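You operate a simulated robot arm through the tools that you are given. There is no shell and no other tool.

You are at the controls of a simulated robot arm. One attempt, no reset.

TASK
Tension 1 lays slack: set 2, jog two metres on, then wind to 10 metres.
Fine: hook the start before you jog; one run by the start button; an even lay.

The check looks at the end state, three seconds after you hand in, the way a careful person would. Anything else that was tipped, shoved, dropped, spilled or broken makes it a failure.

THE ROBOT
A 7-joint arm with a two-finger parallel gripper, fixed in place. Base frame: the origin is at the foot of the arm, x ahead of it, y to its left, z up; the work surface is at about z = 800. Units: mm, rad, N and s.
Its first joint turns from -2.601 to 2.601 rad. Payload 3.43 kg.
The tool frame sits at the grasp point between the pads (the TCP): z along the fingers, y along the line on which they close. The tips reach 30 mm beyond it. Largest opening 94 mm; finger width 28, thickness 10; the body of the gripper, 50 by 96 mm, starts 55 mm behind the TCP.
Orientation is told as [roll, pitch, yaw] about the base's x, y, z axes, in that order, counted from this pose: with the fingers straight down and closing along the base's y, the tool's x points along the base's -x, its y along +y and its z along -z.

THE INTERFACE
- The arm moves only by the tool drive_tool. Its argument "rows" is a list of rows, each a list of 3 entries, a list of its own where there are three numbers: the shift along the tool's x, y, z in mm, then the turn, a rotation vector about the tool's x, y, z in degrees, then the opening, from 0 (shut) to 1 (fully open). In form: [[[tx, ty, tz], [wx, wy, wz], fingers], ...]. A call has 1 to 20 rows; each row is the pose to reach, as a shift and turn from the pose commanded when the call began, along the tool's axes at that moment. A row lasts 0.2 s, in which the tool goes at most 50 mm and 0.15 rad; a call with a longer step from one row to the next is refused whole, and so is a gripper value outside its range. A pose out of reach is approached as far as the arm can. The call stops where the force on the tool passes 50 N (or 10 N more than at its start, if that is more) or the arm is blocked; 0.2 s more then pass. The fingers move at their own pace (about 45 mm/s each) and stop on an object; they squeeze with about 21 N. The grip force told is the motor's: it shows also when the fingers shut on nothing. Time passes only in rows, and 0.2 s behind the last, so rows that repeat a pose let the fingers close. The reply holds the time, the measured pose of the TCP, the force on the tool along the base axes, the opening and the grip force, in the units named above and with some noise, with the torque about the TCP (base axes, N m) and any sound that the robot's microphone picked up.
- Cameras (640 x 400 px; columns grow to the right, rows downward): "scene" is fixed at [219.2, 652.8, 1544.6]; the picture's right is [-0.34, -0.94, 0.00], its down [-0.71, 0.26, -0.66] and it looks along [0.62, -0.22, -0.75] (base axes); focal length 303 px, centre (320, 200). "wrist" rides on the gripper at [76, 14, -102] in the tool frame; the picture's right is [-0.18, 0.98, 0.00], its down [-0.75, -0.14, -0.64] and it looks along [-0.63, -0.12, 0.77] (tool axes); focal length 243 px, centre (320, 200).
- camera(camera): a new picture of that camera. It takes no simulated time.
- locate(camera, pixels): for up to 12 pixels [column, row] of the newest picture of that camera ("zoom" is the newest enlarged one), the place [x, y, z] in the base frame of the surface seen there, good to about 3 mm, but the place of the scene camera against the robot may be out by one fixed shift of up to 12 mm in any direction. It takes no simulated time.
- close_up(camera, box): a new picture of the part [left, top, right, bottom] of that camera's present view, enlarged. It takes no simulated time.
- finish_job(): hands the job in; it is judged then, once.

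Unless the task says otherwise, let go and move clear before handing in.

The tools are called after "Emit:" as a command line: name --argument value ..., lists and objects as JSON in quotes. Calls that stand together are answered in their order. drive_tool: Moves the arm, as the interface text tells. Its arguments: {"type":"object","properties":{"rows":{"type":"array"}},"required":["rows"]} The other tools are called the same way: camera (camera) takes a picture; locate (camera, pixels) gives the place of the surface under pixels of a picture; close_up (camera, box) takes an enlarged picture of a part of a camera's view; finish_job () hands the job in.

At the start:

```text
time: 0.0
tool_pos: [795.4, 77.2, 1111.4]
ee_rot: [0.0, 0.001, 0.0]
ft_force: [-0.6, -0.5, 0.4]
wrist_torque: [0.0, 0.0, -0.01]
opening: 94.0
finger_force: 0.0
```

scene: 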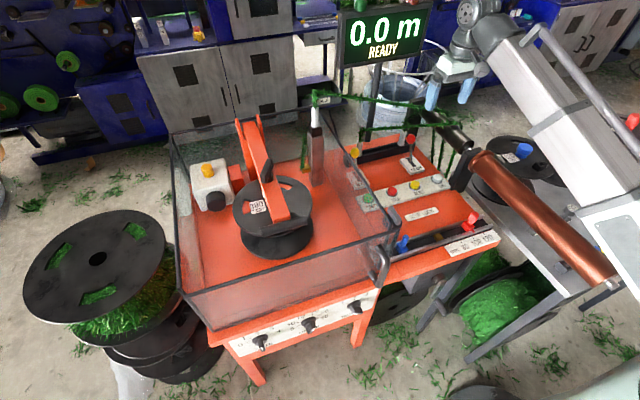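
wrist: 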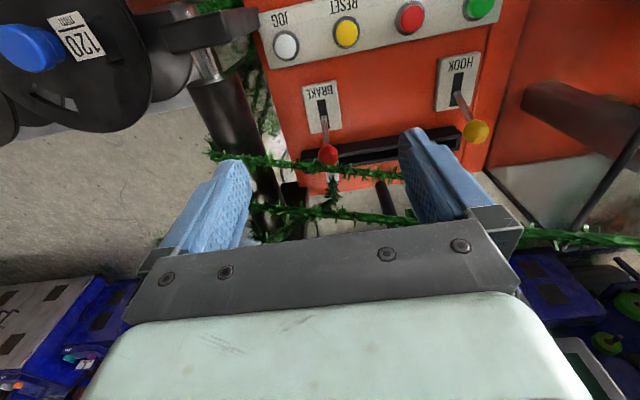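

The display reads "0.0 m READY". The wrist view shows JOG (white), RESET (yellow), a red and a green button, a BRAKE lever and a HOOK lever. I'll take enlarged pictures to read every label before I move anything.

Emit:
close_up --camera "scene" --box '[330, 120, 510, 270]'

Emit:
close_up --camera "scene" --box '[220, 270, 400, 370]'

Emit:
close_up --camera "wrist" --box '[220, 0, 540, 200]'

Emit:
close_up --camera "scene" --box '[160, 80, 400, 280]'

```text
2.67 times, centred on (420, 195) of scene
```

zoom: 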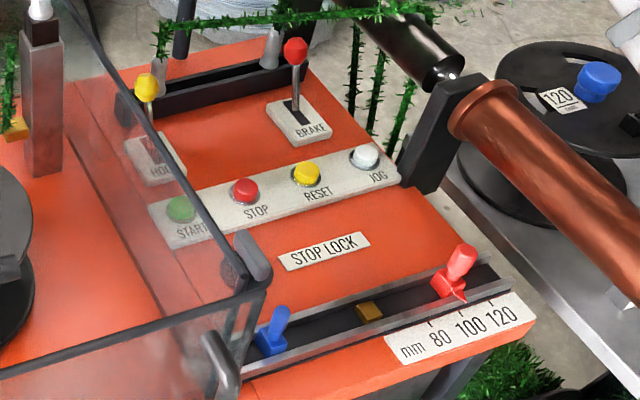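

```text
3.56 times, centred on (310, 320) of scene
```

zoom: 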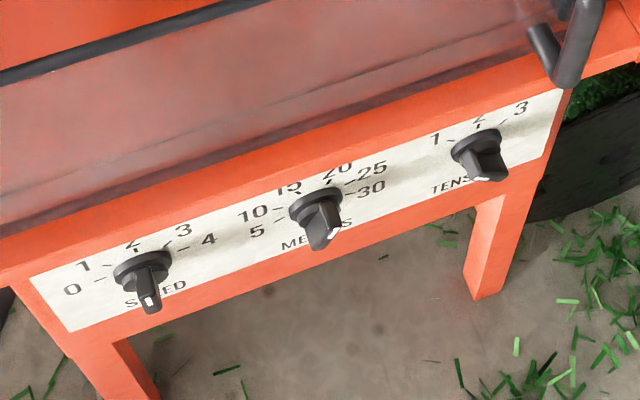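

```text
2.00 times, centred on (380, 100) of wrist
```

zoom: 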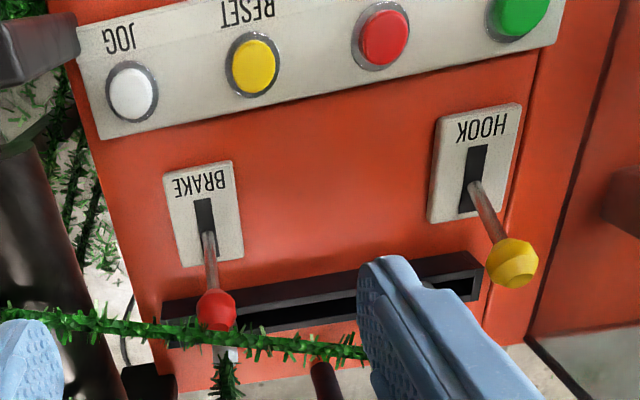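

```text
2.00 times, centred on (280, 180) of scene
```

zoom: 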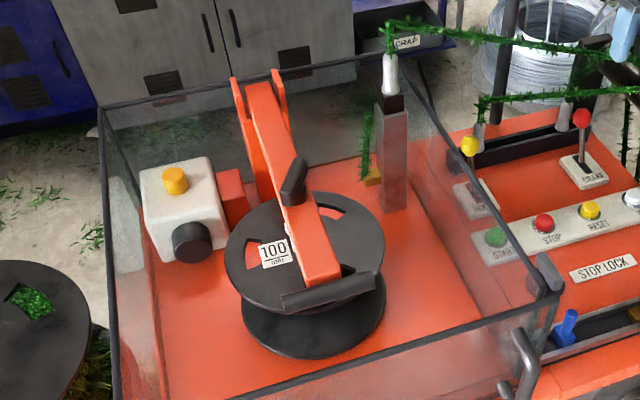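

The zooms show START, STOP, RESET and JOG buttons, a "STOP LOCK" plate with red and blue stops on an 80/100/120 mm scale, and SPEED, METRES and TENSION knobs. The spool is labelled 100 and sits under a clear guard. Next I'll get base-frame coordinates for the main parts.

Emit:
camera --camera "scene"

Emit:
locate --camera "scene" --pixels '[[368, 199], [392, 190], [415, 184], [437, 179], [355, 153], [411, 138], [403, 244], [470, 218], [437, 235], [380, 265], [262, 342], [309, 325]]'

Emit:
locate --camera "scene" --pixels '[[356, 308], [232, 345], [375, 295], [275, 220], [318, 110], [316, 180], [327, 97], [212, 185], [185, 290], [378, 232], [305, 110], [175, 135]]'

Emit:
locate --camera "wrist" --pixels '[[285, 45], [346, 31], [410, 18], [480, 5], [328, 153], [475, 130], [324, 118], [457, 97], [300, 163], [420, 145], [230, 165], [340, 214]]'

```text
taken
```

scene: 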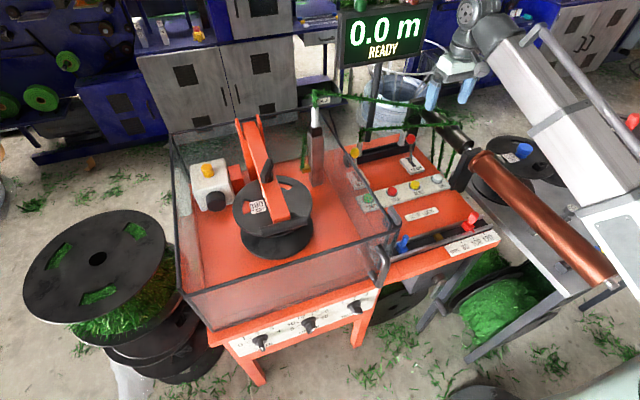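

```text
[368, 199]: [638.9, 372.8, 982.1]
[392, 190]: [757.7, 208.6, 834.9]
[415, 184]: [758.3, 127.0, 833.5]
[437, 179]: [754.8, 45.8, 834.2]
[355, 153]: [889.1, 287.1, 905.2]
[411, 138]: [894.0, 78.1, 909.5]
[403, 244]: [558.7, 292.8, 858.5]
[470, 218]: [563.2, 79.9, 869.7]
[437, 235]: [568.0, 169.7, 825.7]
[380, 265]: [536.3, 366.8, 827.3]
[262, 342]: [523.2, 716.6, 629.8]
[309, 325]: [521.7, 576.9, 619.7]
```

```text
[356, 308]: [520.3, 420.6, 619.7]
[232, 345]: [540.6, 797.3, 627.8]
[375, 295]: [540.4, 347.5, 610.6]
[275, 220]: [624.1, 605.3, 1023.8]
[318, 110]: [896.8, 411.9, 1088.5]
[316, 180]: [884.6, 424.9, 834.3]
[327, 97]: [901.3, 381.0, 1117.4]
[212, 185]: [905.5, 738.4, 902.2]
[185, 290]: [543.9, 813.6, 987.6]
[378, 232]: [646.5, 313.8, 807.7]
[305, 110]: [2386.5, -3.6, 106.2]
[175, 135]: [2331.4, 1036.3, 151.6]
```

```text
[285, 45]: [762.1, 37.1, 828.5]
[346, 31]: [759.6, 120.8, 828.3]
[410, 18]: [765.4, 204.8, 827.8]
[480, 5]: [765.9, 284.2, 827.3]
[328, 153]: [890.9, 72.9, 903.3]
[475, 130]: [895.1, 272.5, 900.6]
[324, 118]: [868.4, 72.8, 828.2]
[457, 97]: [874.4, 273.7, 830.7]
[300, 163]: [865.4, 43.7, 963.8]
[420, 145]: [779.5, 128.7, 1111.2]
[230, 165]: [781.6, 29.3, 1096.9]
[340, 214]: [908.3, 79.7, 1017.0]
```

The same buttons seen from both cameras show the scene camera is shifted by about (-5, +6, +6) mm. Now I'll look closely at the stop scale, the display and the knobs.

Emit:
close_up --camera "scene" --box '[430, 200, 510, 260]'

Emit:
close_up --camera "scene" --box '[290, 280, 390, 340]'

Emit:
close_up --camera "scene" --box '[230, 310, 330, 370]'

Emit:
close_up --camera "scene" --box '[300, 60, 480, 180]'

Emit:
close_up --camera "scene" --box '[180, 100, 340, 270]'

```text
6.67 times, centred on (470, 230) of scene
```

zoom: 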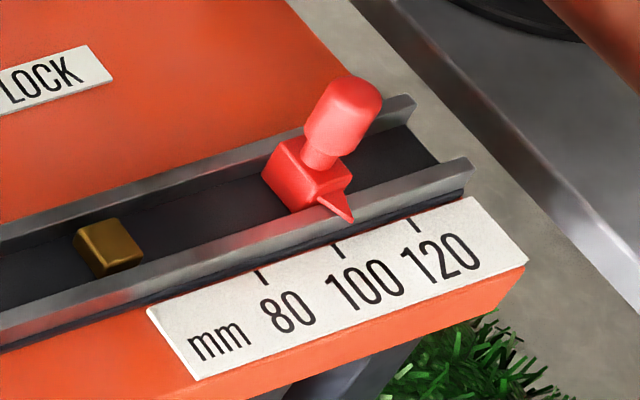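

```text
6.40 times, centred on (340, 310) of scene
```

zoom: 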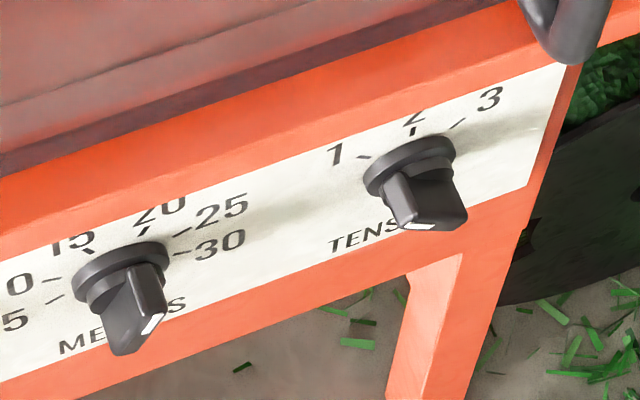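

```text
6.40 times, centred on (280, 340) of scene
```

zoom: 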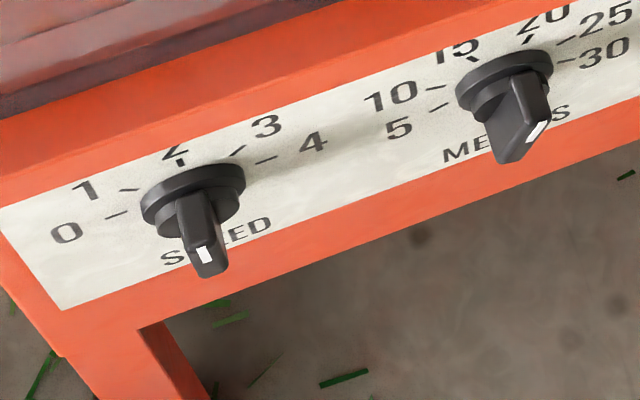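

```text
3.33 times, centred on (390, 120) of scene
```

zoom: 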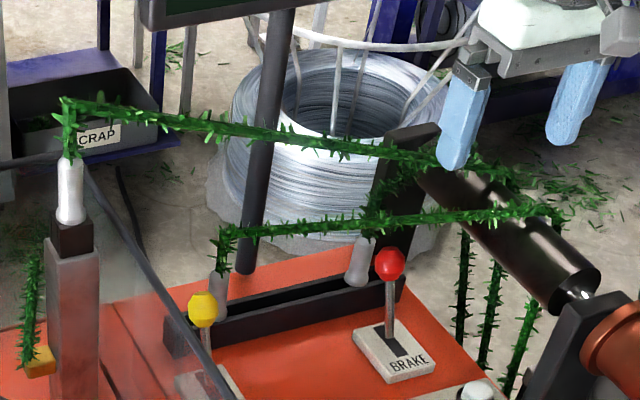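

```text
2.35 times, centred on (260, 185) of scene
```

zoom: 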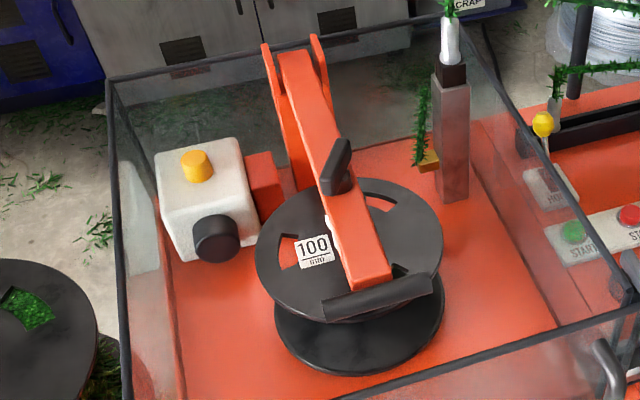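

The red pointer sits close to the 100 tick, SPEED looks to be at 2, METRES near 30 and TENSION at 1. I'll move the arm back and up, away from the strand, so the wrist camera sees the stop rail square-on.

Emit:
drive_tool --rows '[[[0, 0, -40], [0, 0, 0], 1], [[40, 0, -70], [0, 0, 0], 1], [[85, 0, -85], [0, 0, 0], 1], [[130, 0, -90], [0, 0, 0], 1], [[175, 0, -90], [0, 0, 0], 1], [[215, 0, -90], [0, 0, 0], 1], [[215, 0, -90], [0, 0, 0], 1]]'

Emit:
camera --camera "wrist"

```text
time: 0.6
tool_pos: [782.1, 77.6, 1157.3]
ee_rot: [0.002, -0.028, 0.002]
ft_force: [9.1, 1.3, -12.1]
wrist_torque: [-0.05, -0.11, -0.03]
opening: 94.2
finger_force: 0.1
out of reach, approached as far as the arm can: row 2
stopped in row 2: the force on the tool passed its limit at 55 N (the readings are from after the stop); the commanded pose is now the measured one
```

```text
taken
```

wrist: 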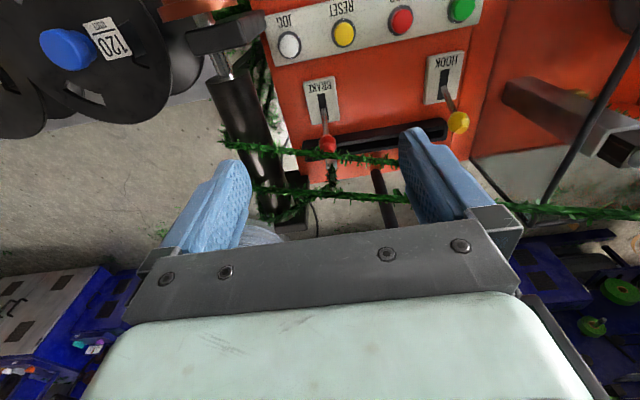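

The call stopped at about z=1157, which is the edge of reach, and the reading afterwards was small (12 N). I'll check the scene to make sure nothing was touched.

Emit:
camera --camera "scene"

Emit:
drive_tool --rows '[[[0, 0, 0], [0, 0, 0], 1], [[0, 0, 0], [0, 0, 0], 1]]'

```text
taken
```

scene: 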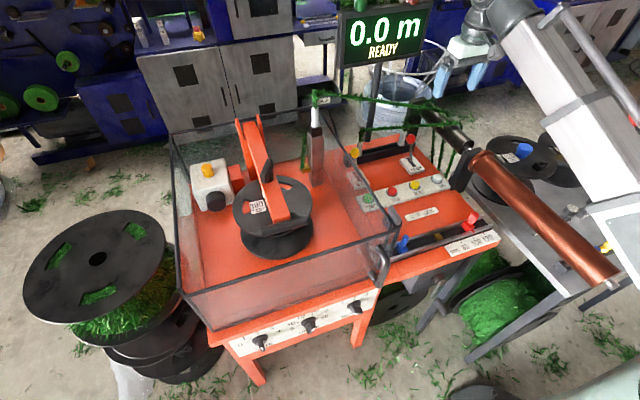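

```text
time: 1.2
tool_pos: [780.6, 77.4, 1157.3]
ee_rot: [0.003, -0.029, 0.002]
ft_force: [12.8, 0.4, -24.7]
wrist_torque: [-0.18, -0.53, -0.12]
opening: 94.0
finger_force: 0.1
```

A force of about 28 N remains here although nothing visible is in contact, so the arm seems strained near its reach limit. I'll lower slightly and draw back gently to see whether it clears.

Emit:
drive_tool --rows '[[[5, 0, 15], [0, 0, 0], 1], [[15, 0, 30], [0, 0, 0], 1], [[25, 0, 45], [0, 0, 0], 1], [[25, 0, 45], [0, 0, 0], 1]]'

```text
time: 2.2
tool_pos: [756.4, 78.6, 1111.9]
ee_rot: [0.0, -0.024, 0.001]
ft_force: [-0.6, 0.0, -0.6]
wrist_torque: [0.01, -0.02, -0.02]
opening: 93.9
finger_force: 0.0
```

The force is back to zero at z=1112. I'll draw back toward the base at this height in 25 mm steps.

Emit:
drive_tool --rows '[[[25, 0, 0], [0, 0, 0], 1], [[50, 0, 0], [0, 0, 0], 1], [[75, 0, 0], [0, 0, 0], 1], [[100, 0, 0], [0, 0, 0], 1], [[125, 0, 0], [0, 0, 0], 1], [[150, 0, 0], [0, 0, 0], 1], [[150, 0, 0], [0, 0, 0], 1]]'

Emit:
camera --camera "wrist"

Emit:
camera --camera "scene"

```text
time: 3.2
tool_pos: [660.9, 77.8, 1110.1]
ee_rot: [0.002, -0.044, 0.003]
ft_force: [8.0, 1.6, -13.0]
wrist_torque: [-0.14, -0.14, -0.12]
opening: 93.9
finger_force: 0.0
out of reach, approached as far as the arm can: row 5
stopped in row 5: the force on the tool passed its limit at 55 N (the readings are from after the stop); the commanded pose is now the measured one
```

```text
taken
```

wrist: 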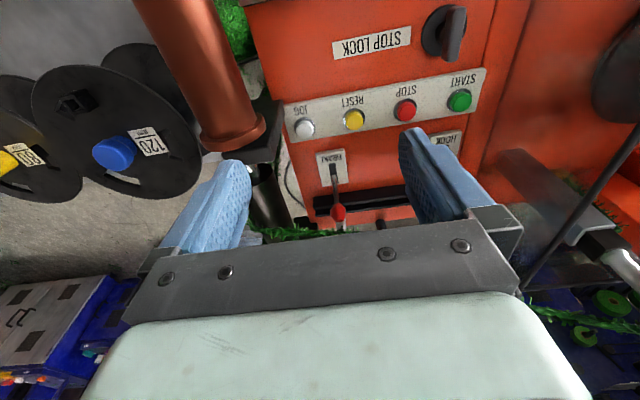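

```text
taken
```

scene: 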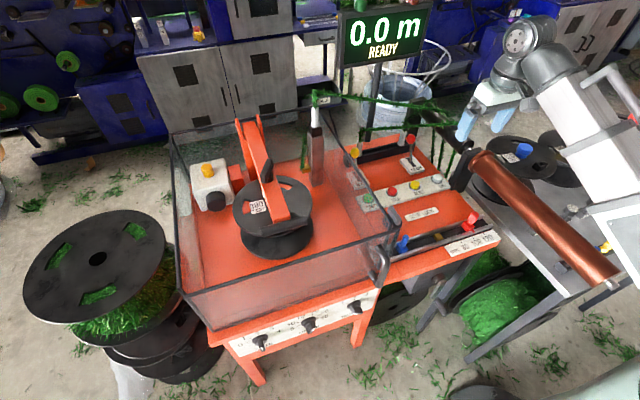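

A black knob beside the STOP LOCK label is now visible at about wrist pixel (450, 33). The arm stops where the wrist has folded too far, so leaning the fingers forward should free it. I'll tilt the tool about 30° and draw back a little.

Emit:
drive_tool --rows '[[[0, 0, 0], [0, -5, 0], 1], [[0, 0, 0], [0, -10, 0], 1], [[0, 0, 0], [0, -15, 0], 1], [[10, 0, 0], [0, -20, 0], 1], [[25, 0, 0], [0, -25, 0], 1], [[45, 0, 0], [0, -28, 0], 1], [[65, 0, 0], [0, -28, 0], 1], [[85, 0, 0], [0, -28, 0], 1], [[105, 0, 0], [0, -28, 0], 1], [[105, 0, 0], [0, -28, 0], 1]]'

Emit:
camera --camera "wrist"

```text
time: 5.4
tool_pos: [564.5, 79.1, 1111.5]
ee_rot: [0.002, -0.527, 0.003]
ft_force: [0.7, 0.0, -0.1]
wrist_torque: [-0.02, 0.01, 0.01]
opening: 93.8
finger_force: 0.0
out of reach, approached as far as the arm can: row 9, 10
```

```text
taken
```

wrist: 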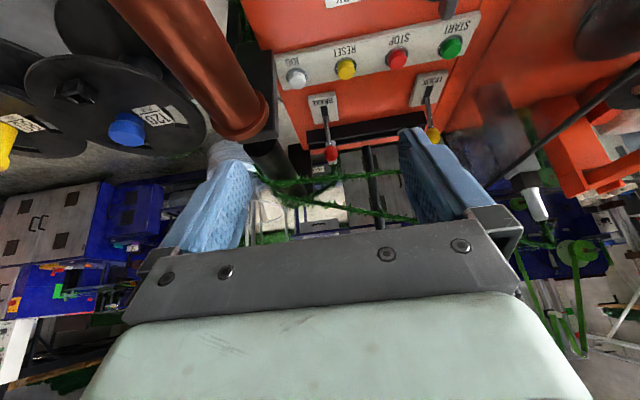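

The tilt works, but the camera now looks away from the rail. I can use `locate` on an enlarged scene picture of the rail instead, since it gives 3D positions for the pointer tip and the ticks.

Emit:
close_up --camera "scene" --box '[440, 205, 504, 245]'

Emit:
locate --camera "zoom" --pixels '[[233, 294], [350, 250], [470, 208], [372, 202], [330, 180], [350, 70], [300, 150], [320, 60], [375, 204], [365, 195], [280, 350], [560, 230]]'

```text
10.00 times, centred on (472, 225) of scene
```

zoom: 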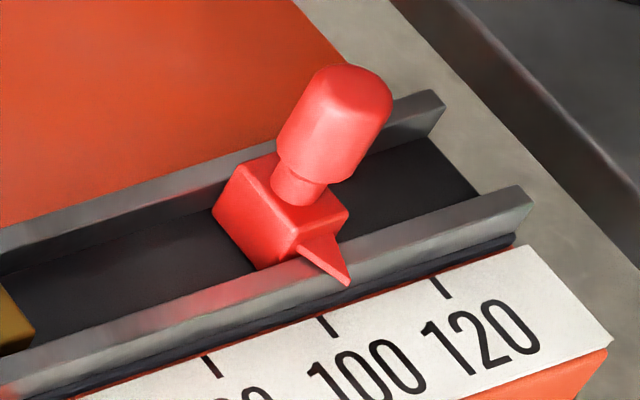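

```text
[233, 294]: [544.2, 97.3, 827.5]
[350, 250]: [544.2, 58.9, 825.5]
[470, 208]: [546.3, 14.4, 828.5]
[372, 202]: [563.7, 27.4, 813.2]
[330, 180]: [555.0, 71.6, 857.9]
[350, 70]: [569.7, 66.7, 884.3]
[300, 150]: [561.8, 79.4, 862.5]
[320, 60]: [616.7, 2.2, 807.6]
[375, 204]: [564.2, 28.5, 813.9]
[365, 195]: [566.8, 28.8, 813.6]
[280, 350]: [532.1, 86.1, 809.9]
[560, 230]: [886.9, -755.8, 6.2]
```

In this zoom the pointer tip is at (348, 284) and the ticks are at (205-220, 357-376), (322-335, 317-337) and (434-448, 279-298). I'll locate those pixels.

Emit:
locate --camera "zoom" --pixels '[[347, 282], [338, 268], [325, 250], [205, 358], [220, 376], [322, 318], [335, 336], [434, 279], [448, 298], [330, 215], [330, 110], [290, 235]]'

```text
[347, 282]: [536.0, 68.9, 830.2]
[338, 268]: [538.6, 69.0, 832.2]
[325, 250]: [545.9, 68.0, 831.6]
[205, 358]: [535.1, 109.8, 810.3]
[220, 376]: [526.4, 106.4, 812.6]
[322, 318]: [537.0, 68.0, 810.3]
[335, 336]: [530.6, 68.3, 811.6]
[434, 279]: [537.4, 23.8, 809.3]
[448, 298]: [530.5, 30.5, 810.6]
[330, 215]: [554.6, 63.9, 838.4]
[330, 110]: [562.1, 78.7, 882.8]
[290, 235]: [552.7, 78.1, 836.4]
```

The pointer tip (y≈68.9) lines up with the 100 tick (y≈68), so the red stop already matches the 100 mm spool. Next I'll check the blue stop, the STOP LOCK knob and the guard corner.

Emit:
close_up --camera "scene" --box '[352, 190, 448, 290]'

Emit:
close_up --camera "wrist" --box '[260, 0, 500, 150]'

Emit:
close_up --camera "wrist" --box '[440, 80, 640, 240]'

```text
4.00 times, centred on (400, 240) of scene
```

zoom: 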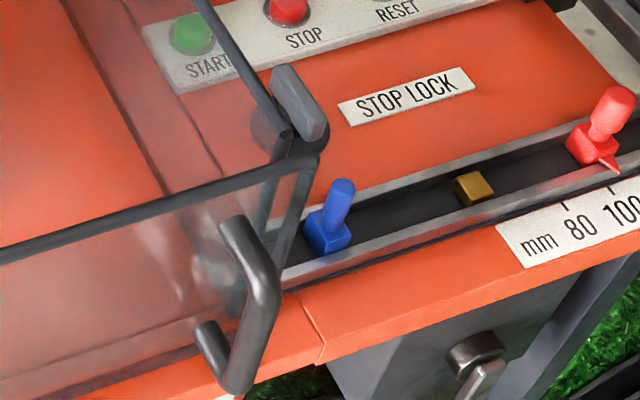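

```text
2.67 times, centred on (380, 75) of wrist
```

zoom: 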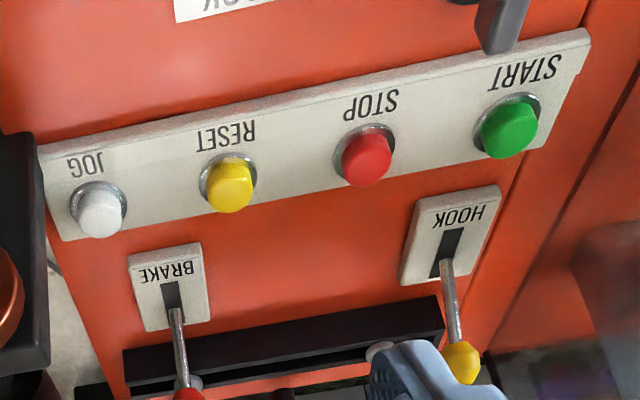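

```text
2.50 times, centred on (540, 160) of wrist
```

zoom: 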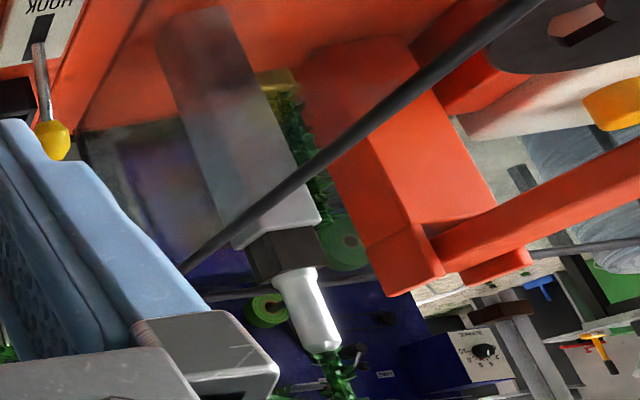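

The blue stop and the STOP LOCK knob look undisturbed, and the display shows READY. Next I'll swing toward the free space in front of the knob panel, at x below 480, tilting the tool toward horizontal.

Emit:
drive_tool --rows '[[[13, 12, 5], [0, -3, 0], 1], [[26, 24, 10], [0, -6, 0], 1], [[39, 36, 16], [0, -9, 0], 1], [[52, 48, 21], [0, -12, 0], 1], [[65, 60, 26], [0, -15, 0], 1], [[78, 72, 32], [0, -18, 0], 1], [[91, 85, 37], [0, -21, 0], 1], [[104, 97, 42], [0, -24, 0], 1], [[117, 109, 48], [0, -27, 0], 1], [[129, 121, 53], [0, -30, 0], 1], [[129, 121, 53], [0, -30, 0], 1]]'

Emit:
camera --camera "wrist"

Emit:
camera --camera "scene"

```text
time: 7.8
tool_pos: [601.3, 303.5, 1052.0]
ee_rot: [0.003, -1.052, 0.002]
ft_force: [-0.4, -0.4, -0.9]
wrist_torque: [-0.03, 0.0, -0.01]
opening: 94.4
finger_force: 0.1
out of reach, approached as far as the arm can: row 1, 2, 3, 4, 5, 6, 7, 8, 9, 10, 11
```

```text
taken
```

wrist: 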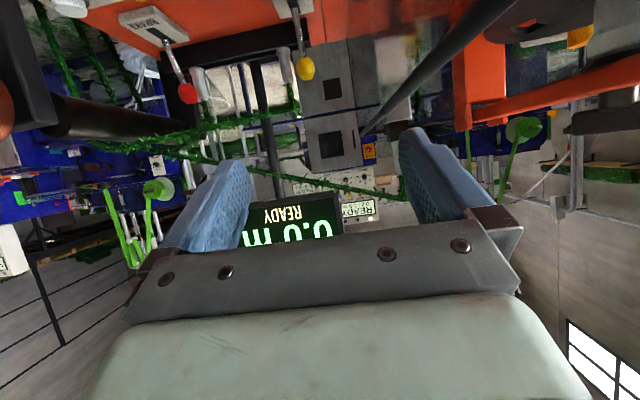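

```text
taken
```

scene: 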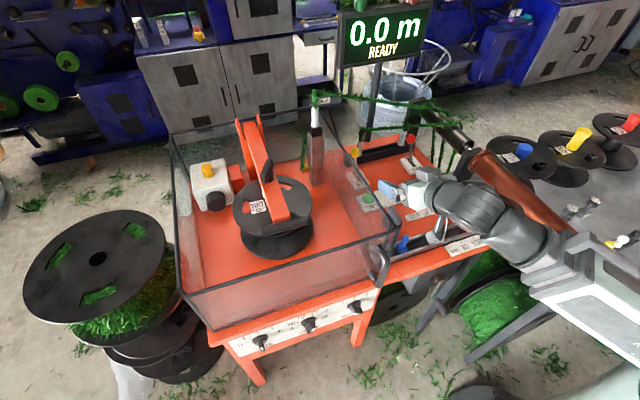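

That target was too close to the base, so the arm slid outward to (601, 303, 1052), above the guard (top about z=985) with nothing touched. The readings fit a shoulder near z≈1020 with a minimum wrist distance of about 550 mm. I'll move left at safe height to x≈480, y≈465, which should be in reach.

Emit:
drive_tool --rows '[[[-26, 0, -15], [0, 0, 0], 1], [[-52, 10, -30], [0, 0, 0], 1], [[-78, 30, -45], [0, 0, 0], 1], [[-87, 60, -50], [0, 0, 0], 1], [[-87, 90, -50], [0, 0, 0], 1], [[-87, 120, -50], [0, 0, 0], 1], [[-87, 150, -50], [0, 0, 0], 1], [[-87, 180, -50], [0, 0, 0], 1], [[-87, 210, -50], [0, 0, 0], 1], [[-87, 240, -50], [0, 0, 0], 1], [[-87, 265, -50], [0, 0, 0], 1], [[-87, 265, -50], [0, 0, 0], 1]]'

Emit:
camera --camera "scene"

```text
time: 10.4
tool_pos: [599.3, 566.7, 1153.8]
ee_rot: [0.005, -1.052, 0.002]
ft_force: [0.1, -0.5, 0.5]
wrist_torque: [-0.03, 0.03, 0.0]
opening: 93.9
finger_force: 0.1
```

```text
taken
```

scene: 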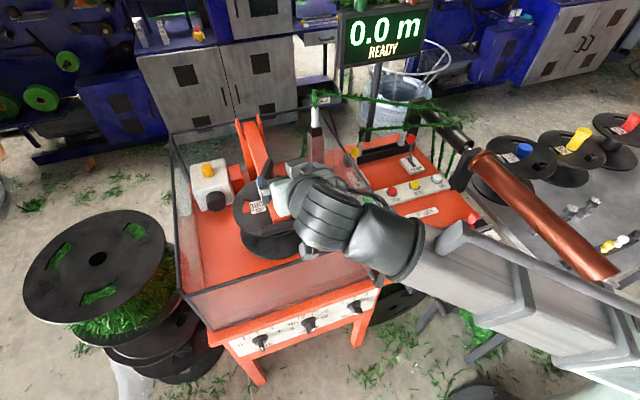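

The commanded pose had followed the arm, so it is now at (599, 567, 1154) above the guard with everything still. I'll draw straight back past the guard front, then level the tool.

Emit:
drive_tool --rows '[[[12, 0, -21], [0, 0, 0], 1], [[24, 0, -42], [0, 0, 0], 1], [[36, 0, -63], [0, 0, 0], 1], [[48, 0, -84], [0, 0, 0], 1], [[60, 0, -105], [0, 0, 0], 1], [[72, 0, -126], [0, 0, 0], 1], [[84, 0, -147], [0, 0, 0], 1], [[93, 0, -142], [0, -6, 0], 1], [[102, 0, -137], [0, -12, 0], 1], [[111, 0, -132], [0, -18, 0], 1], [[120, 0, -127], [0, -24, 0], 1], [[128, 0, -123], [0, -30, 0], 1], [[128, 0, -123], [0, -30, 0], 1]]'

Emit:
camera --camera "scene"

Emit:
camera --camera "wrist"

```text
time: 13.2
tool_pos: [428.3, 565.7, 1103.1]
ee_rot: [2.884, -1.565, -2.882]
ft_force: [-0.6, 0.1, -0.3]
wrist_torque: [0.04, 0.0, -0.02]
opening: 94.1
finger_force: 0.1
```

```text
taken
```

scene: 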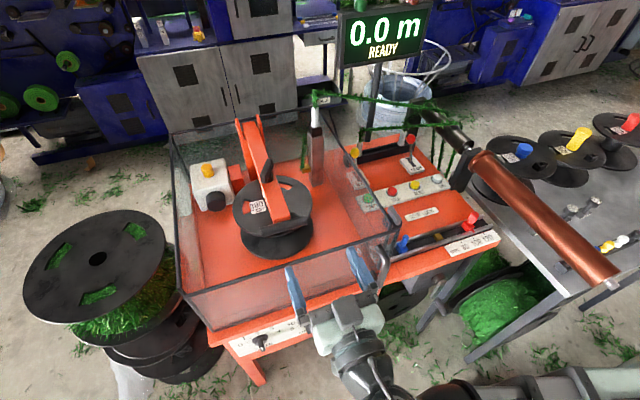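

```text
taken
```

wrist: 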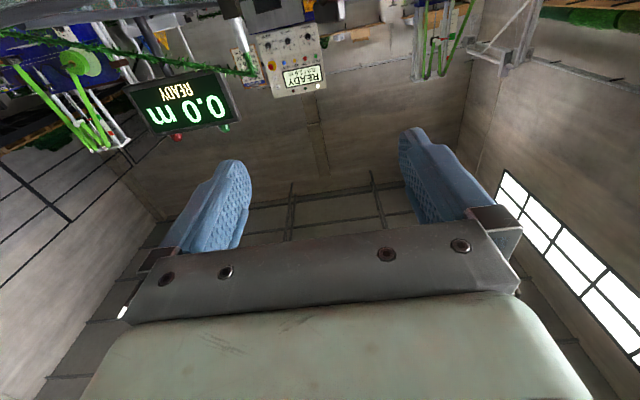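

The tool is now level, pointing at +x from (428, 566, 1103), well in front of the guard. I'll descend straight down along tool x to bring the knob panel into the wrist view.

Emit:
drive_tool --rows '[[[30, 0, 0], [0, 0, 0], 1], [[60, 0, 0], [0, 0, 0], 1], [[90, 0, 0], [0, 0, 0], 1], [[120, 0, 0], [0, 0, 0], 1], [[150, 0, 0], [0, 0, 0], 1], [[180, 0, 0], [0, 0, 0], 1], [[210, 0, 0], [0, 0, 0], 1], [[240, 0, 0], [0, 0, 0], 1], [[270, 0, 0], [0, 0, 0], 1], [[300, 0, 0], [0, 0, 0], 1], [[330, 0, 0], [0, 0, 0], 1], [[360, 0, 0], [0, 0, 0], 1], [[360, 0, 0], [0, 0, 0], 1]]'

Emit:
camera --camera "scene"

Emit:
camera --camera "wrist"

```text
time: 16.0
tool_pos: [430.4, 565.4, 743.1]
ee_rot: [2.838, -1.566, -2.834]
ft_force: [0.2, 0.0, -0.5]
wrist_torque: [0.0, -0.01, 0.02]
opening: 94.1
finger_force: 0.1
```

```text
taken
```

scene: 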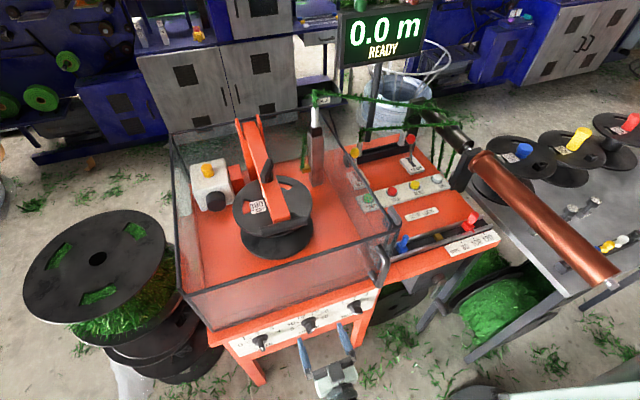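

```text
taken
```

wrist: 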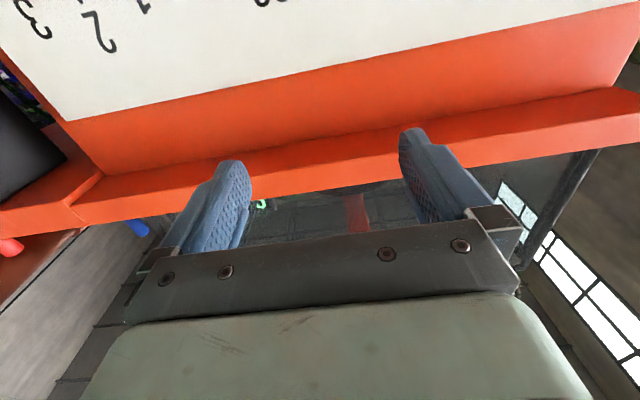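

The panel's lower edge and the "3 2 1" tension labels are at the top of the wrist view, upside down. I'll descend another 150 mm for a full view.

Emit:
drive_tool --rows '[[[25, 0, 0], [0, 0, 0], 1], [[50, 0, 0], [0, 0, 0], 1], [[75, 0, 0], [0, 0, 0], 1], [[100, 0, 0], [0, 0, 0], 1], [[125, 0, 0], [0, 0, 0], 1], [[150, 0, 0], [0, 0, 0], 1], [[150, 0, 0], [0, 0, 0], 1]]'

Emit:
camera --camera "wrist"

Emit:
camera --camera "scene"

```text
time: 17.6
tool_pos: [431.8, 565.5, 593.2]
ee_rot: [2.83, -1.565, -2.825]
ft_force: [-0.5, -0.5, 0.6]
wrist_torque: [0.0, -0.04, 0.0]
opening: 94.1
finger_force: 0.1
```

```text
taken
```

wrist: 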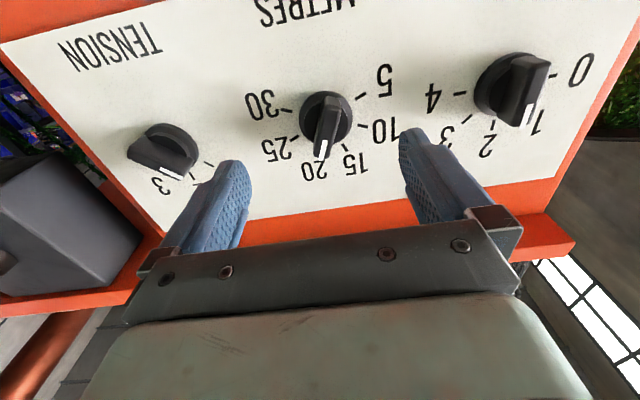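

```text
taken
```

scene: 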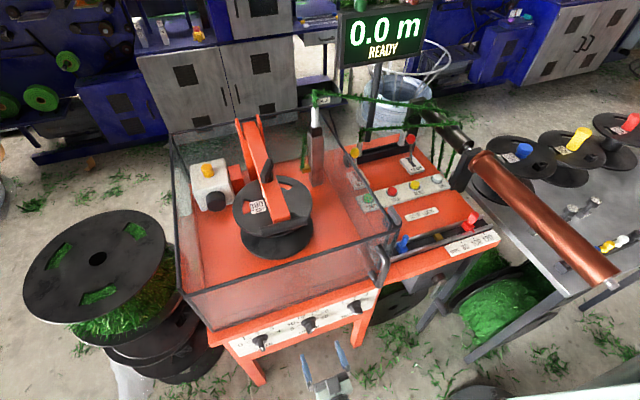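

The wrist view, which is upside down, now shows the knobs: TENSION near (165, 148), METRES near (326, 120) and SPEED near (513, 90). I'll zoom in on each to read its pointer.

Emit:
close_up --camera "wrist" --box '[240, 60, 410, 190]'

Emit:
close_up --camera "wrist" --box '[110, 90, 240, 210]'

Emit:
close_up --camera "wrist" --box '[410, 30, 610, 170]'

Emit:
locate --camera "wrist" --pixels '[[330, 100], [322, 112], [320, 150], [345, 112], [308, 120], [165, 135], [150, 155], [172, 172], [520, 70], [528, 112], [300, 200], [360, 40]]'

```text
3.08 times, centred on (325, 125) of wrist
```

zoom: 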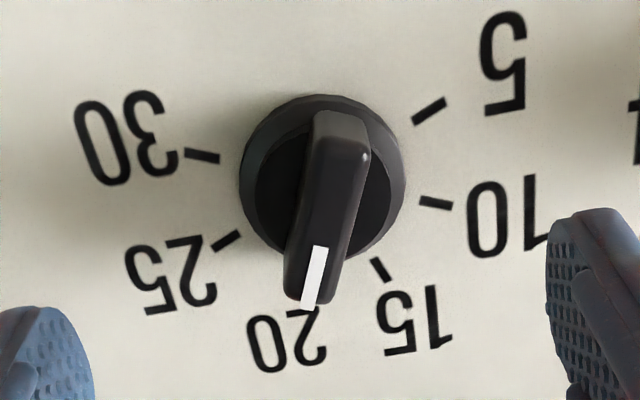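

```text
3.33 times, centred on (175, 150) of wrist
```

zoom: 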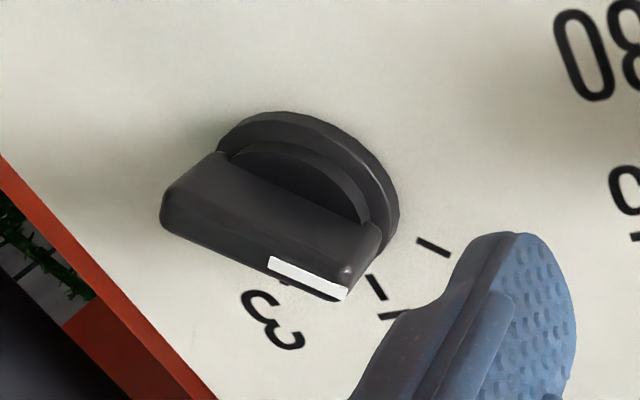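

```text
2.86 times, centred on (510, 100) of wrist
```

zoom: 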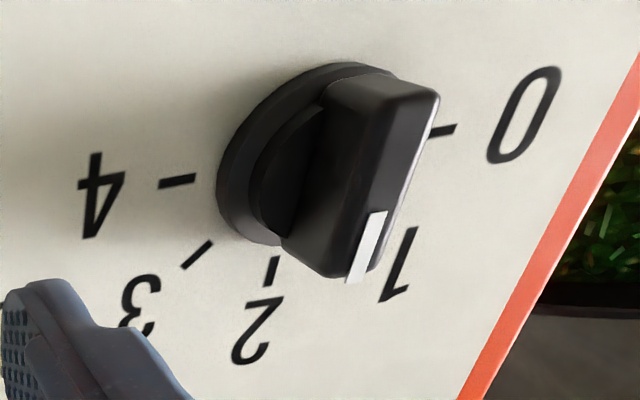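

```text
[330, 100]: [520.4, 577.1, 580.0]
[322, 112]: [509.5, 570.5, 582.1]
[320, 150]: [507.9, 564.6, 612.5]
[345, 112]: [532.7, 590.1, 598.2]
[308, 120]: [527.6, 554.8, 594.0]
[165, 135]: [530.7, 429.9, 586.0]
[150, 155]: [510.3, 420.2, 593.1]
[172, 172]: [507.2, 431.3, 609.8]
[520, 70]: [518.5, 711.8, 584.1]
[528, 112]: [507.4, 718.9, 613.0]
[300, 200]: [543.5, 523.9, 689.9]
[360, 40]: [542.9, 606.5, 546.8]
```

METRES points at 20, TENSION at 1 and SPEED at about 2, though the oblique view makes that one uncertain. I'll locate the METRES ticks and pointer for exact angles.

Emit:
close_up --camera "wrist" --box '[240, 60, 410, 190]'

Emit:
locate --camera "zoom" --pixels '[[430, 110], [437, 203], [380, 269], [225, 240], [200, 155], [318, 260], [310, 300], [330, 160], [245, 165], [400, 190], [325, 98], [345, 180]]'

```text
3.08 times, centred on (325, 125) of wrist
```

zoom: 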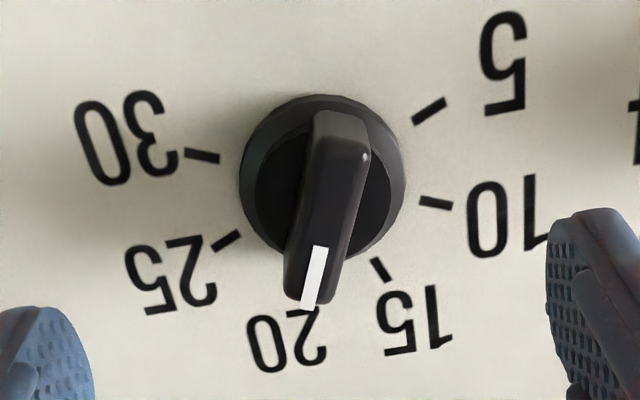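

```text
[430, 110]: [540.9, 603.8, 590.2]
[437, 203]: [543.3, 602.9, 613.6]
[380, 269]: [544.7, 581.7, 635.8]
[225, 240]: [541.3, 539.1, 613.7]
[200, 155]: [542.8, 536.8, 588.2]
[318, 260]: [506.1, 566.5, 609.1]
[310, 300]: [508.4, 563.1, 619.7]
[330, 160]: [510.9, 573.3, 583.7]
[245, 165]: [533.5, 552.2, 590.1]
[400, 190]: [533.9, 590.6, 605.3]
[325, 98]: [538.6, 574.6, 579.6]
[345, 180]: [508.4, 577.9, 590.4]
```

From the ticks, the METRES axis is at y≈570.5, z≈600, with 42° between positions: 20 at -21° and 10 at +63°. The bar face is at x≈507. I'll centre on the axis and roll the gripper 21° so the fingers straddle the bar.

Emit:
drive_tool --rows '[[[-2, 1, 0], [0, 0, 5], 1], [[-4, 2, 0], [0, 0, 10], 1], [[-6, 4, 0], [0, 0, 16], 1], [[-7, 5, 0], [0, 0, 21], 1], [[-7, 5, 0], [0, 0, 21], 1]]'

Emit:
camera --camera "wrist"

```text
time: 18.8
tool_pos: [430.0, 570.3, 600.8]
ee_rot: [1.586, -1.201, -1.579]
ft_force: [0.3, 0.2, 0.1]
wrist_torque: [0.01, -0.01, -0.02]
opening: 93.8
finger_force: 0.1
```

```text
taken
```

wrist: 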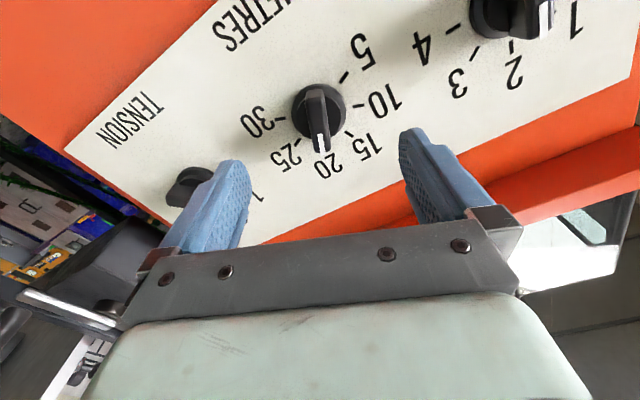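

The bar now stands upright between the fingers at about (320, 120), close to the predicted (320, 128). I'll advance 60 mm and close on it.

Emit:
drive_tool --rows '[[[0, 0, 15], [0, 0, 0], 1], [[0, 0, 30], [0, 0, 0], 1], [[0, 0, 45], [0, 0, 0], 1], [[0, 0, 55], [0, 0, 0], 1], [[0, 0, 60], [0, 0, 0], 1], [[0, 0, 60], [0, 0, 0], 1]]'

Emit:
camera --camera "wrist"

Emit:
camera --camera "scene"

```text
time: 20.2
tool_pos: [492.1, 571.0, 600.8]
ee_rot: [1.584, -1.203, -1.58]
ft_force: [-0.5, 0.1, -0.3]
wrist_torque: [0.0, 0.01, 0.02]
opening: 93.9
finger_force: 0.0
```

```text
taken
```

wrist: 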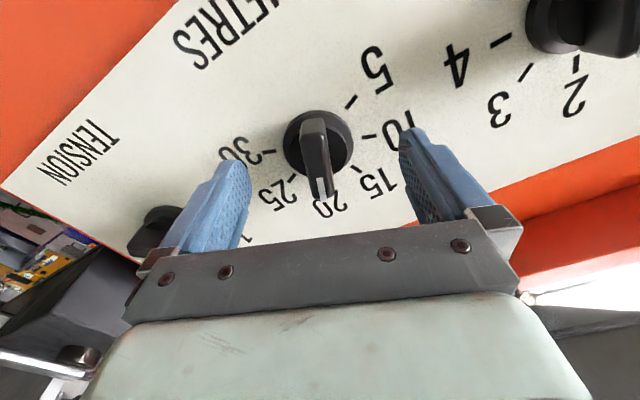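

```text
taken
```

scene: 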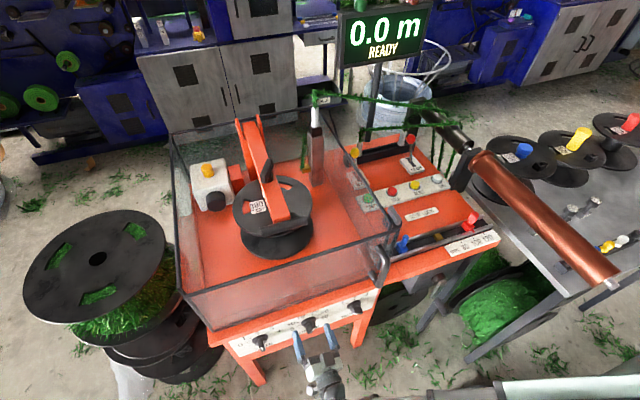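

The bar lies between the fingers at about (318, 160) with no contact. Before closing I'll check its centre against the TCP more precisely.

Emit:
close_up --camera "wrist" --box '[250, 90, 390, 220]'

Emit:
locate --camera "wrist" --pixels '[[314, 130], [318, 160], [323, 192], [325, 160], [310, 160], [286, 145], [352, 145], [310, 112]]'

```text
3.08 times, centred on (320, 155) of wrist
```

zoom: 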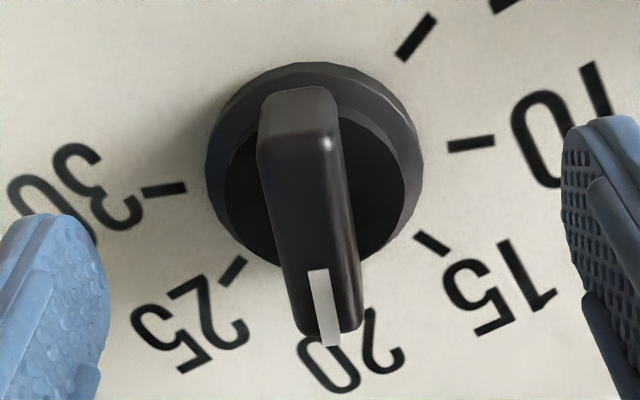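

```text
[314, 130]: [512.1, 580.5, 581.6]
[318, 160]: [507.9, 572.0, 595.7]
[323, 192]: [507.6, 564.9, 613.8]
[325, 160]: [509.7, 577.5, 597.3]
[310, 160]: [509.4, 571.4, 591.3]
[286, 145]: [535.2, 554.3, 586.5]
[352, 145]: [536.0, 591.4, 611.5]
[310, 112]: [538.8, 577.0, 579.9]
```

The knob centre measures about (572.5, 598.5) and the TCP is at (571, 600.8), which is close enough. I'll close the fingers gently on the bar.

Emit:
drive_tool --rows '[[[1, 1, 0], [0, 0, 0], 0.5], [[1, 1, 0], [0, 0, 0], 0.3], [[1, 1, 0], [0, 0, 0], 0.1], [[1, 1, 0], [0, 0, 0], 0.0], [[1, 1, 0], [0, 0, 0], 0.0], [[1, 1, 0], [0, 0, 0], 0.0]]'

Emit:
camera --camera "wrist"

```text
time: 21.6
tool_pos: [491.4, 569.6, 598.2]
ee_rot: [1.58, -1.203, -1.58]
ft_force: [-4.9, -19.8, -10.2]
wrist_torque: [0.08, -0.2, -0.69]
opening: 14.8
finger_force: 37.7
```

```text
taken
```

wrist: 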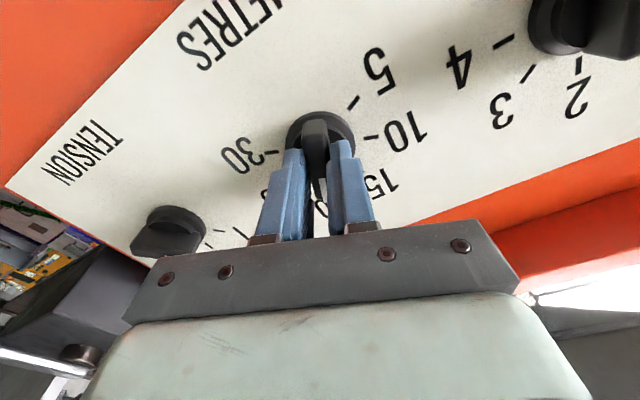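

The fingers hold the bar (opening 14.8 mm) with about 22 N of side load along -tool-y, so I'm slightly off centre that way. I'll shift -2 mm in tool y to relieve it.

Emit:
drive_tool --rows '[[[0, -1, 0], [0, 0, 0], 0], [[0, -2, 0], [0, 0, 0], 0], [[0, -2, 0], [0, 0, 0], 0]]'

```text
time: 22.4
tool_pos: [491.8, 570.5, 598.2]
ee_rot: [1.585, -1.201, -1.58]
ft_force: [-2.8, -11.3, -4.1]
wrist_torque: [0.03, 0.19, -0.75]
opening: 14.8
finger_force: 45.2
```

The side load dropped to about 12 N. I'll shift another -2 mm.

Emit:
drive_tool --rows '[[[0, -1, 0], [0, 0, 0], 0], [[0, -2, 0], [0, 0, 0], 0], [[0, -2, 0], [0, 0, 0], 0]]'

```text
time: 23.2
tool_pos: [490.8, 570.6, 599.2]
ee_rot: [1.589, -1.204, -1.583]
ft_force: [9.3, 11.6, 9.2]
wrist_torque: [0.04, 0.83, 0.11]
opening: 14.7
finger_force: 45.0
```

The load flipped sign, so centre is about +1 mm back. I'll rotate the gripped bar -84° about tool z (20 to 10) in 7° steps.

Emit:
drive_tool --rows '[[[0, 1, 0], [0, 0, 0], 0], [[0, 1, 0], [0, 0, -7], 0], [[0, 1, 0], [0, 0, -14], 0], [[0, 1, 0], [0, 0, -21], 0], [[0, 1, 0], [0, 0, -28], 0], [[0, 1, 0], [0, 0, -35], 0], [[0, 1, 0], [0, 0, -42], 0], [[0, 1, 0], [0, 0, -42], 0]]'

Emit:
camera --camera "wrist"

```text
time: 25.0
tool_pos: [491.0, 569.8, 599.2]
ee_rot: [-1.59, -1.205, 1.593]
ft_force: [14.6, 11.3, 14.8]
wrist_torque: [-0.01, 0.21, -0.04]
opening: 15.0
finger_force: 44.7
```

```text
taken
```

wrist: 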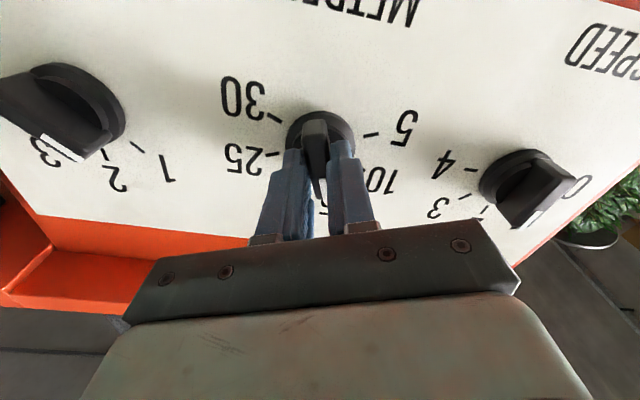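

The knob turned cleanly and is at 15 now, with a side load around 20 N. I'll ease the offset a little and turn the remaining 42° to 10.

Emit:
drive_tool --rows '[[[-1.5, 0.5, 0.5], [0, 0, -5], 0], [[-1.5, 0.5, 0.5], [0, 0, -12], 0], [[-1.5, 0.5, 0.5], [0, 0, -19], 0], [[-1.5, 0.5, 0.5], [0, 0, -26], 0], [[-1.5, 0.5, 0.5], [0, 0, -33], 0], [[-1.5, 0.5, 0.5], [0, 0, -40], 0], [[-1.5, 0.5, 0.5], [0, 0, -43], 0], [[-1.5, 0.5, 0.5], [0, 0, -43], 0]]'

Emit:
camera --camera "wrist"

```text
time: 26.8
tool_pos: [491.9, 570.0, 600.0]
ee_rot: [-1.574, -0.455, 1.571]
ft_force: [-11.4, -33.5, -7.7]
wrist_torque: [-0.03, 0.02, 0.02]
opening: 14.8
finger_force: 45.1
```

```text
taken
```

wrist: 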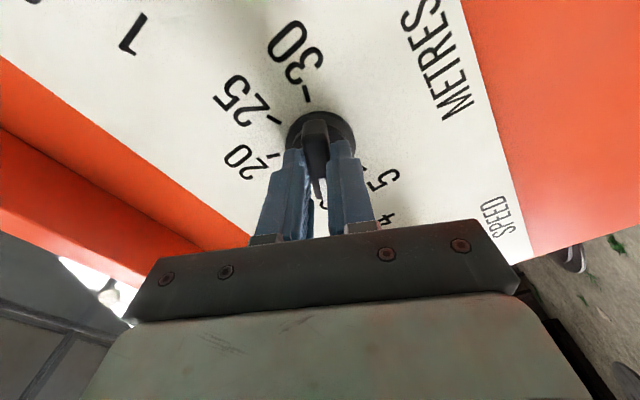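

The gripper has rolled to -64° with no twist torque left, so the bar should be at 10. I'll release, back off and verify.

Emit:
drive_tool --rows '[[[1.5, 0, 0], [0, 0, 0], 0.2], [[1.5, 0, 0], [0, 0, 0], 0.5], [[1.5, 0, 0], [0, 0, 0], 0.7], [[1.5, 0, -5], [0, 0, 0], 0.8], [[1.5, 0, -20], [0, 0, 0], 0.8], [[1.5, 0, -40], [0, 0, 0], 0.8], [[1.5, 0, -60], [0, 0, 0], 0.8], [[1.5, 0, -60], [0, 0, 0], 0.8]]'

Emit:
camera --camera "wrist"

Emit:
close_up --camera "wrist" --box '[230, 40, 430, 190]'

Emit:
close_up --camera "scene" --box '[230, 270, 390, 370]'

```text
time: 28.6
tool_pos: [432.2, 568.3, 598.9]
ee_rot: [-1.577, -0.454, 1.577]
ft_force: [0.1, 0.5, -1.6]
wrist_torque: [-0.03, 0.0, 0.01]
opening: 75.2
finger_force: 0.0
```

```text
taken
```

wrist: 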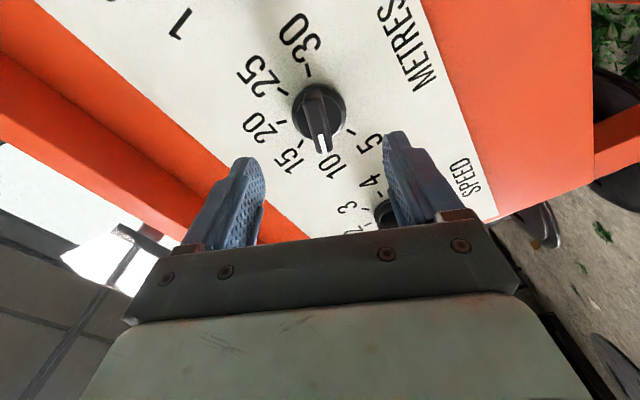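

```text
2.67 times, centred on (330, 115) of wrist
```

zoom: 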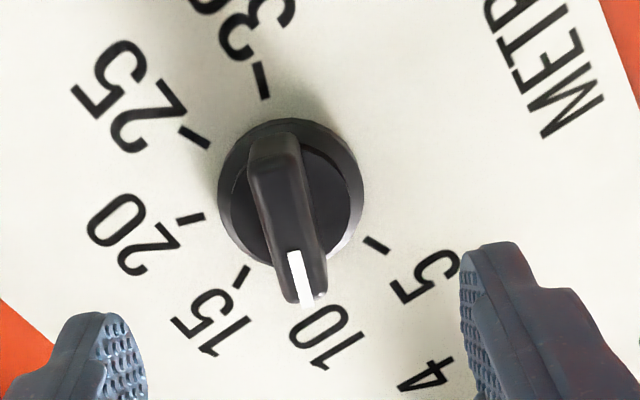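

```text
4.00 times, centred on (310, 320) of scene
```

zoom: 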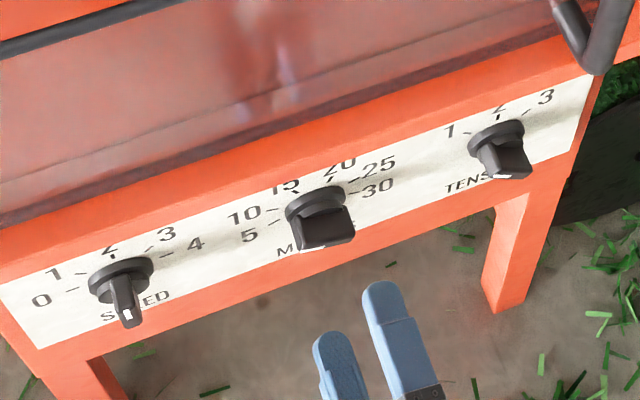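

METRES now points at 10. I'll check its exact angle against the ticks, then move to TENSION.

Emit:
close_up --camera "wrist" --box '[230, 40, 430, 190]'

Emit:
locate --camera "zoom" --pixels '[[303, 290], [295, 255], [285, 200], [278, 165], [222, 190], [360, 195], [375, 245], [241, 277], [190, 218], [195, 136], [263, 80], [275, 145]]'

```text
2.67 times, centred on (330, 115) of wrist
```

zoom: 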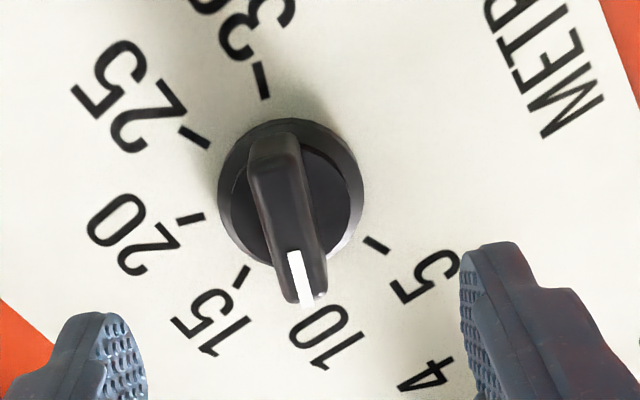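

```text
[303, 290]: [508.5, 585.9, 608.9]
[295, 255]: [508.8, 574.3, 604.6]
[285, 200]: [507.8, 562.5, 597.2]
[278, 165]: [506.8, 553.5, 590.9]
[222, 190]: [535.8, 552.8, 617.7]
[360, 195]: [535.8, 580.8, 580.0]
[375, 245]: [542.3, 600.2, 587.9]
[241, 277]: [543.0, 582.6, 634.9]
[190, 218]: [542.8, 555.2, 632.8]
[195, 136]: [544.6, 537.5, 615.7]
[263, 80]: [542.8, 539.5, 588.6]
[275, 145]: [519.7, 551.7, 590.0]
```

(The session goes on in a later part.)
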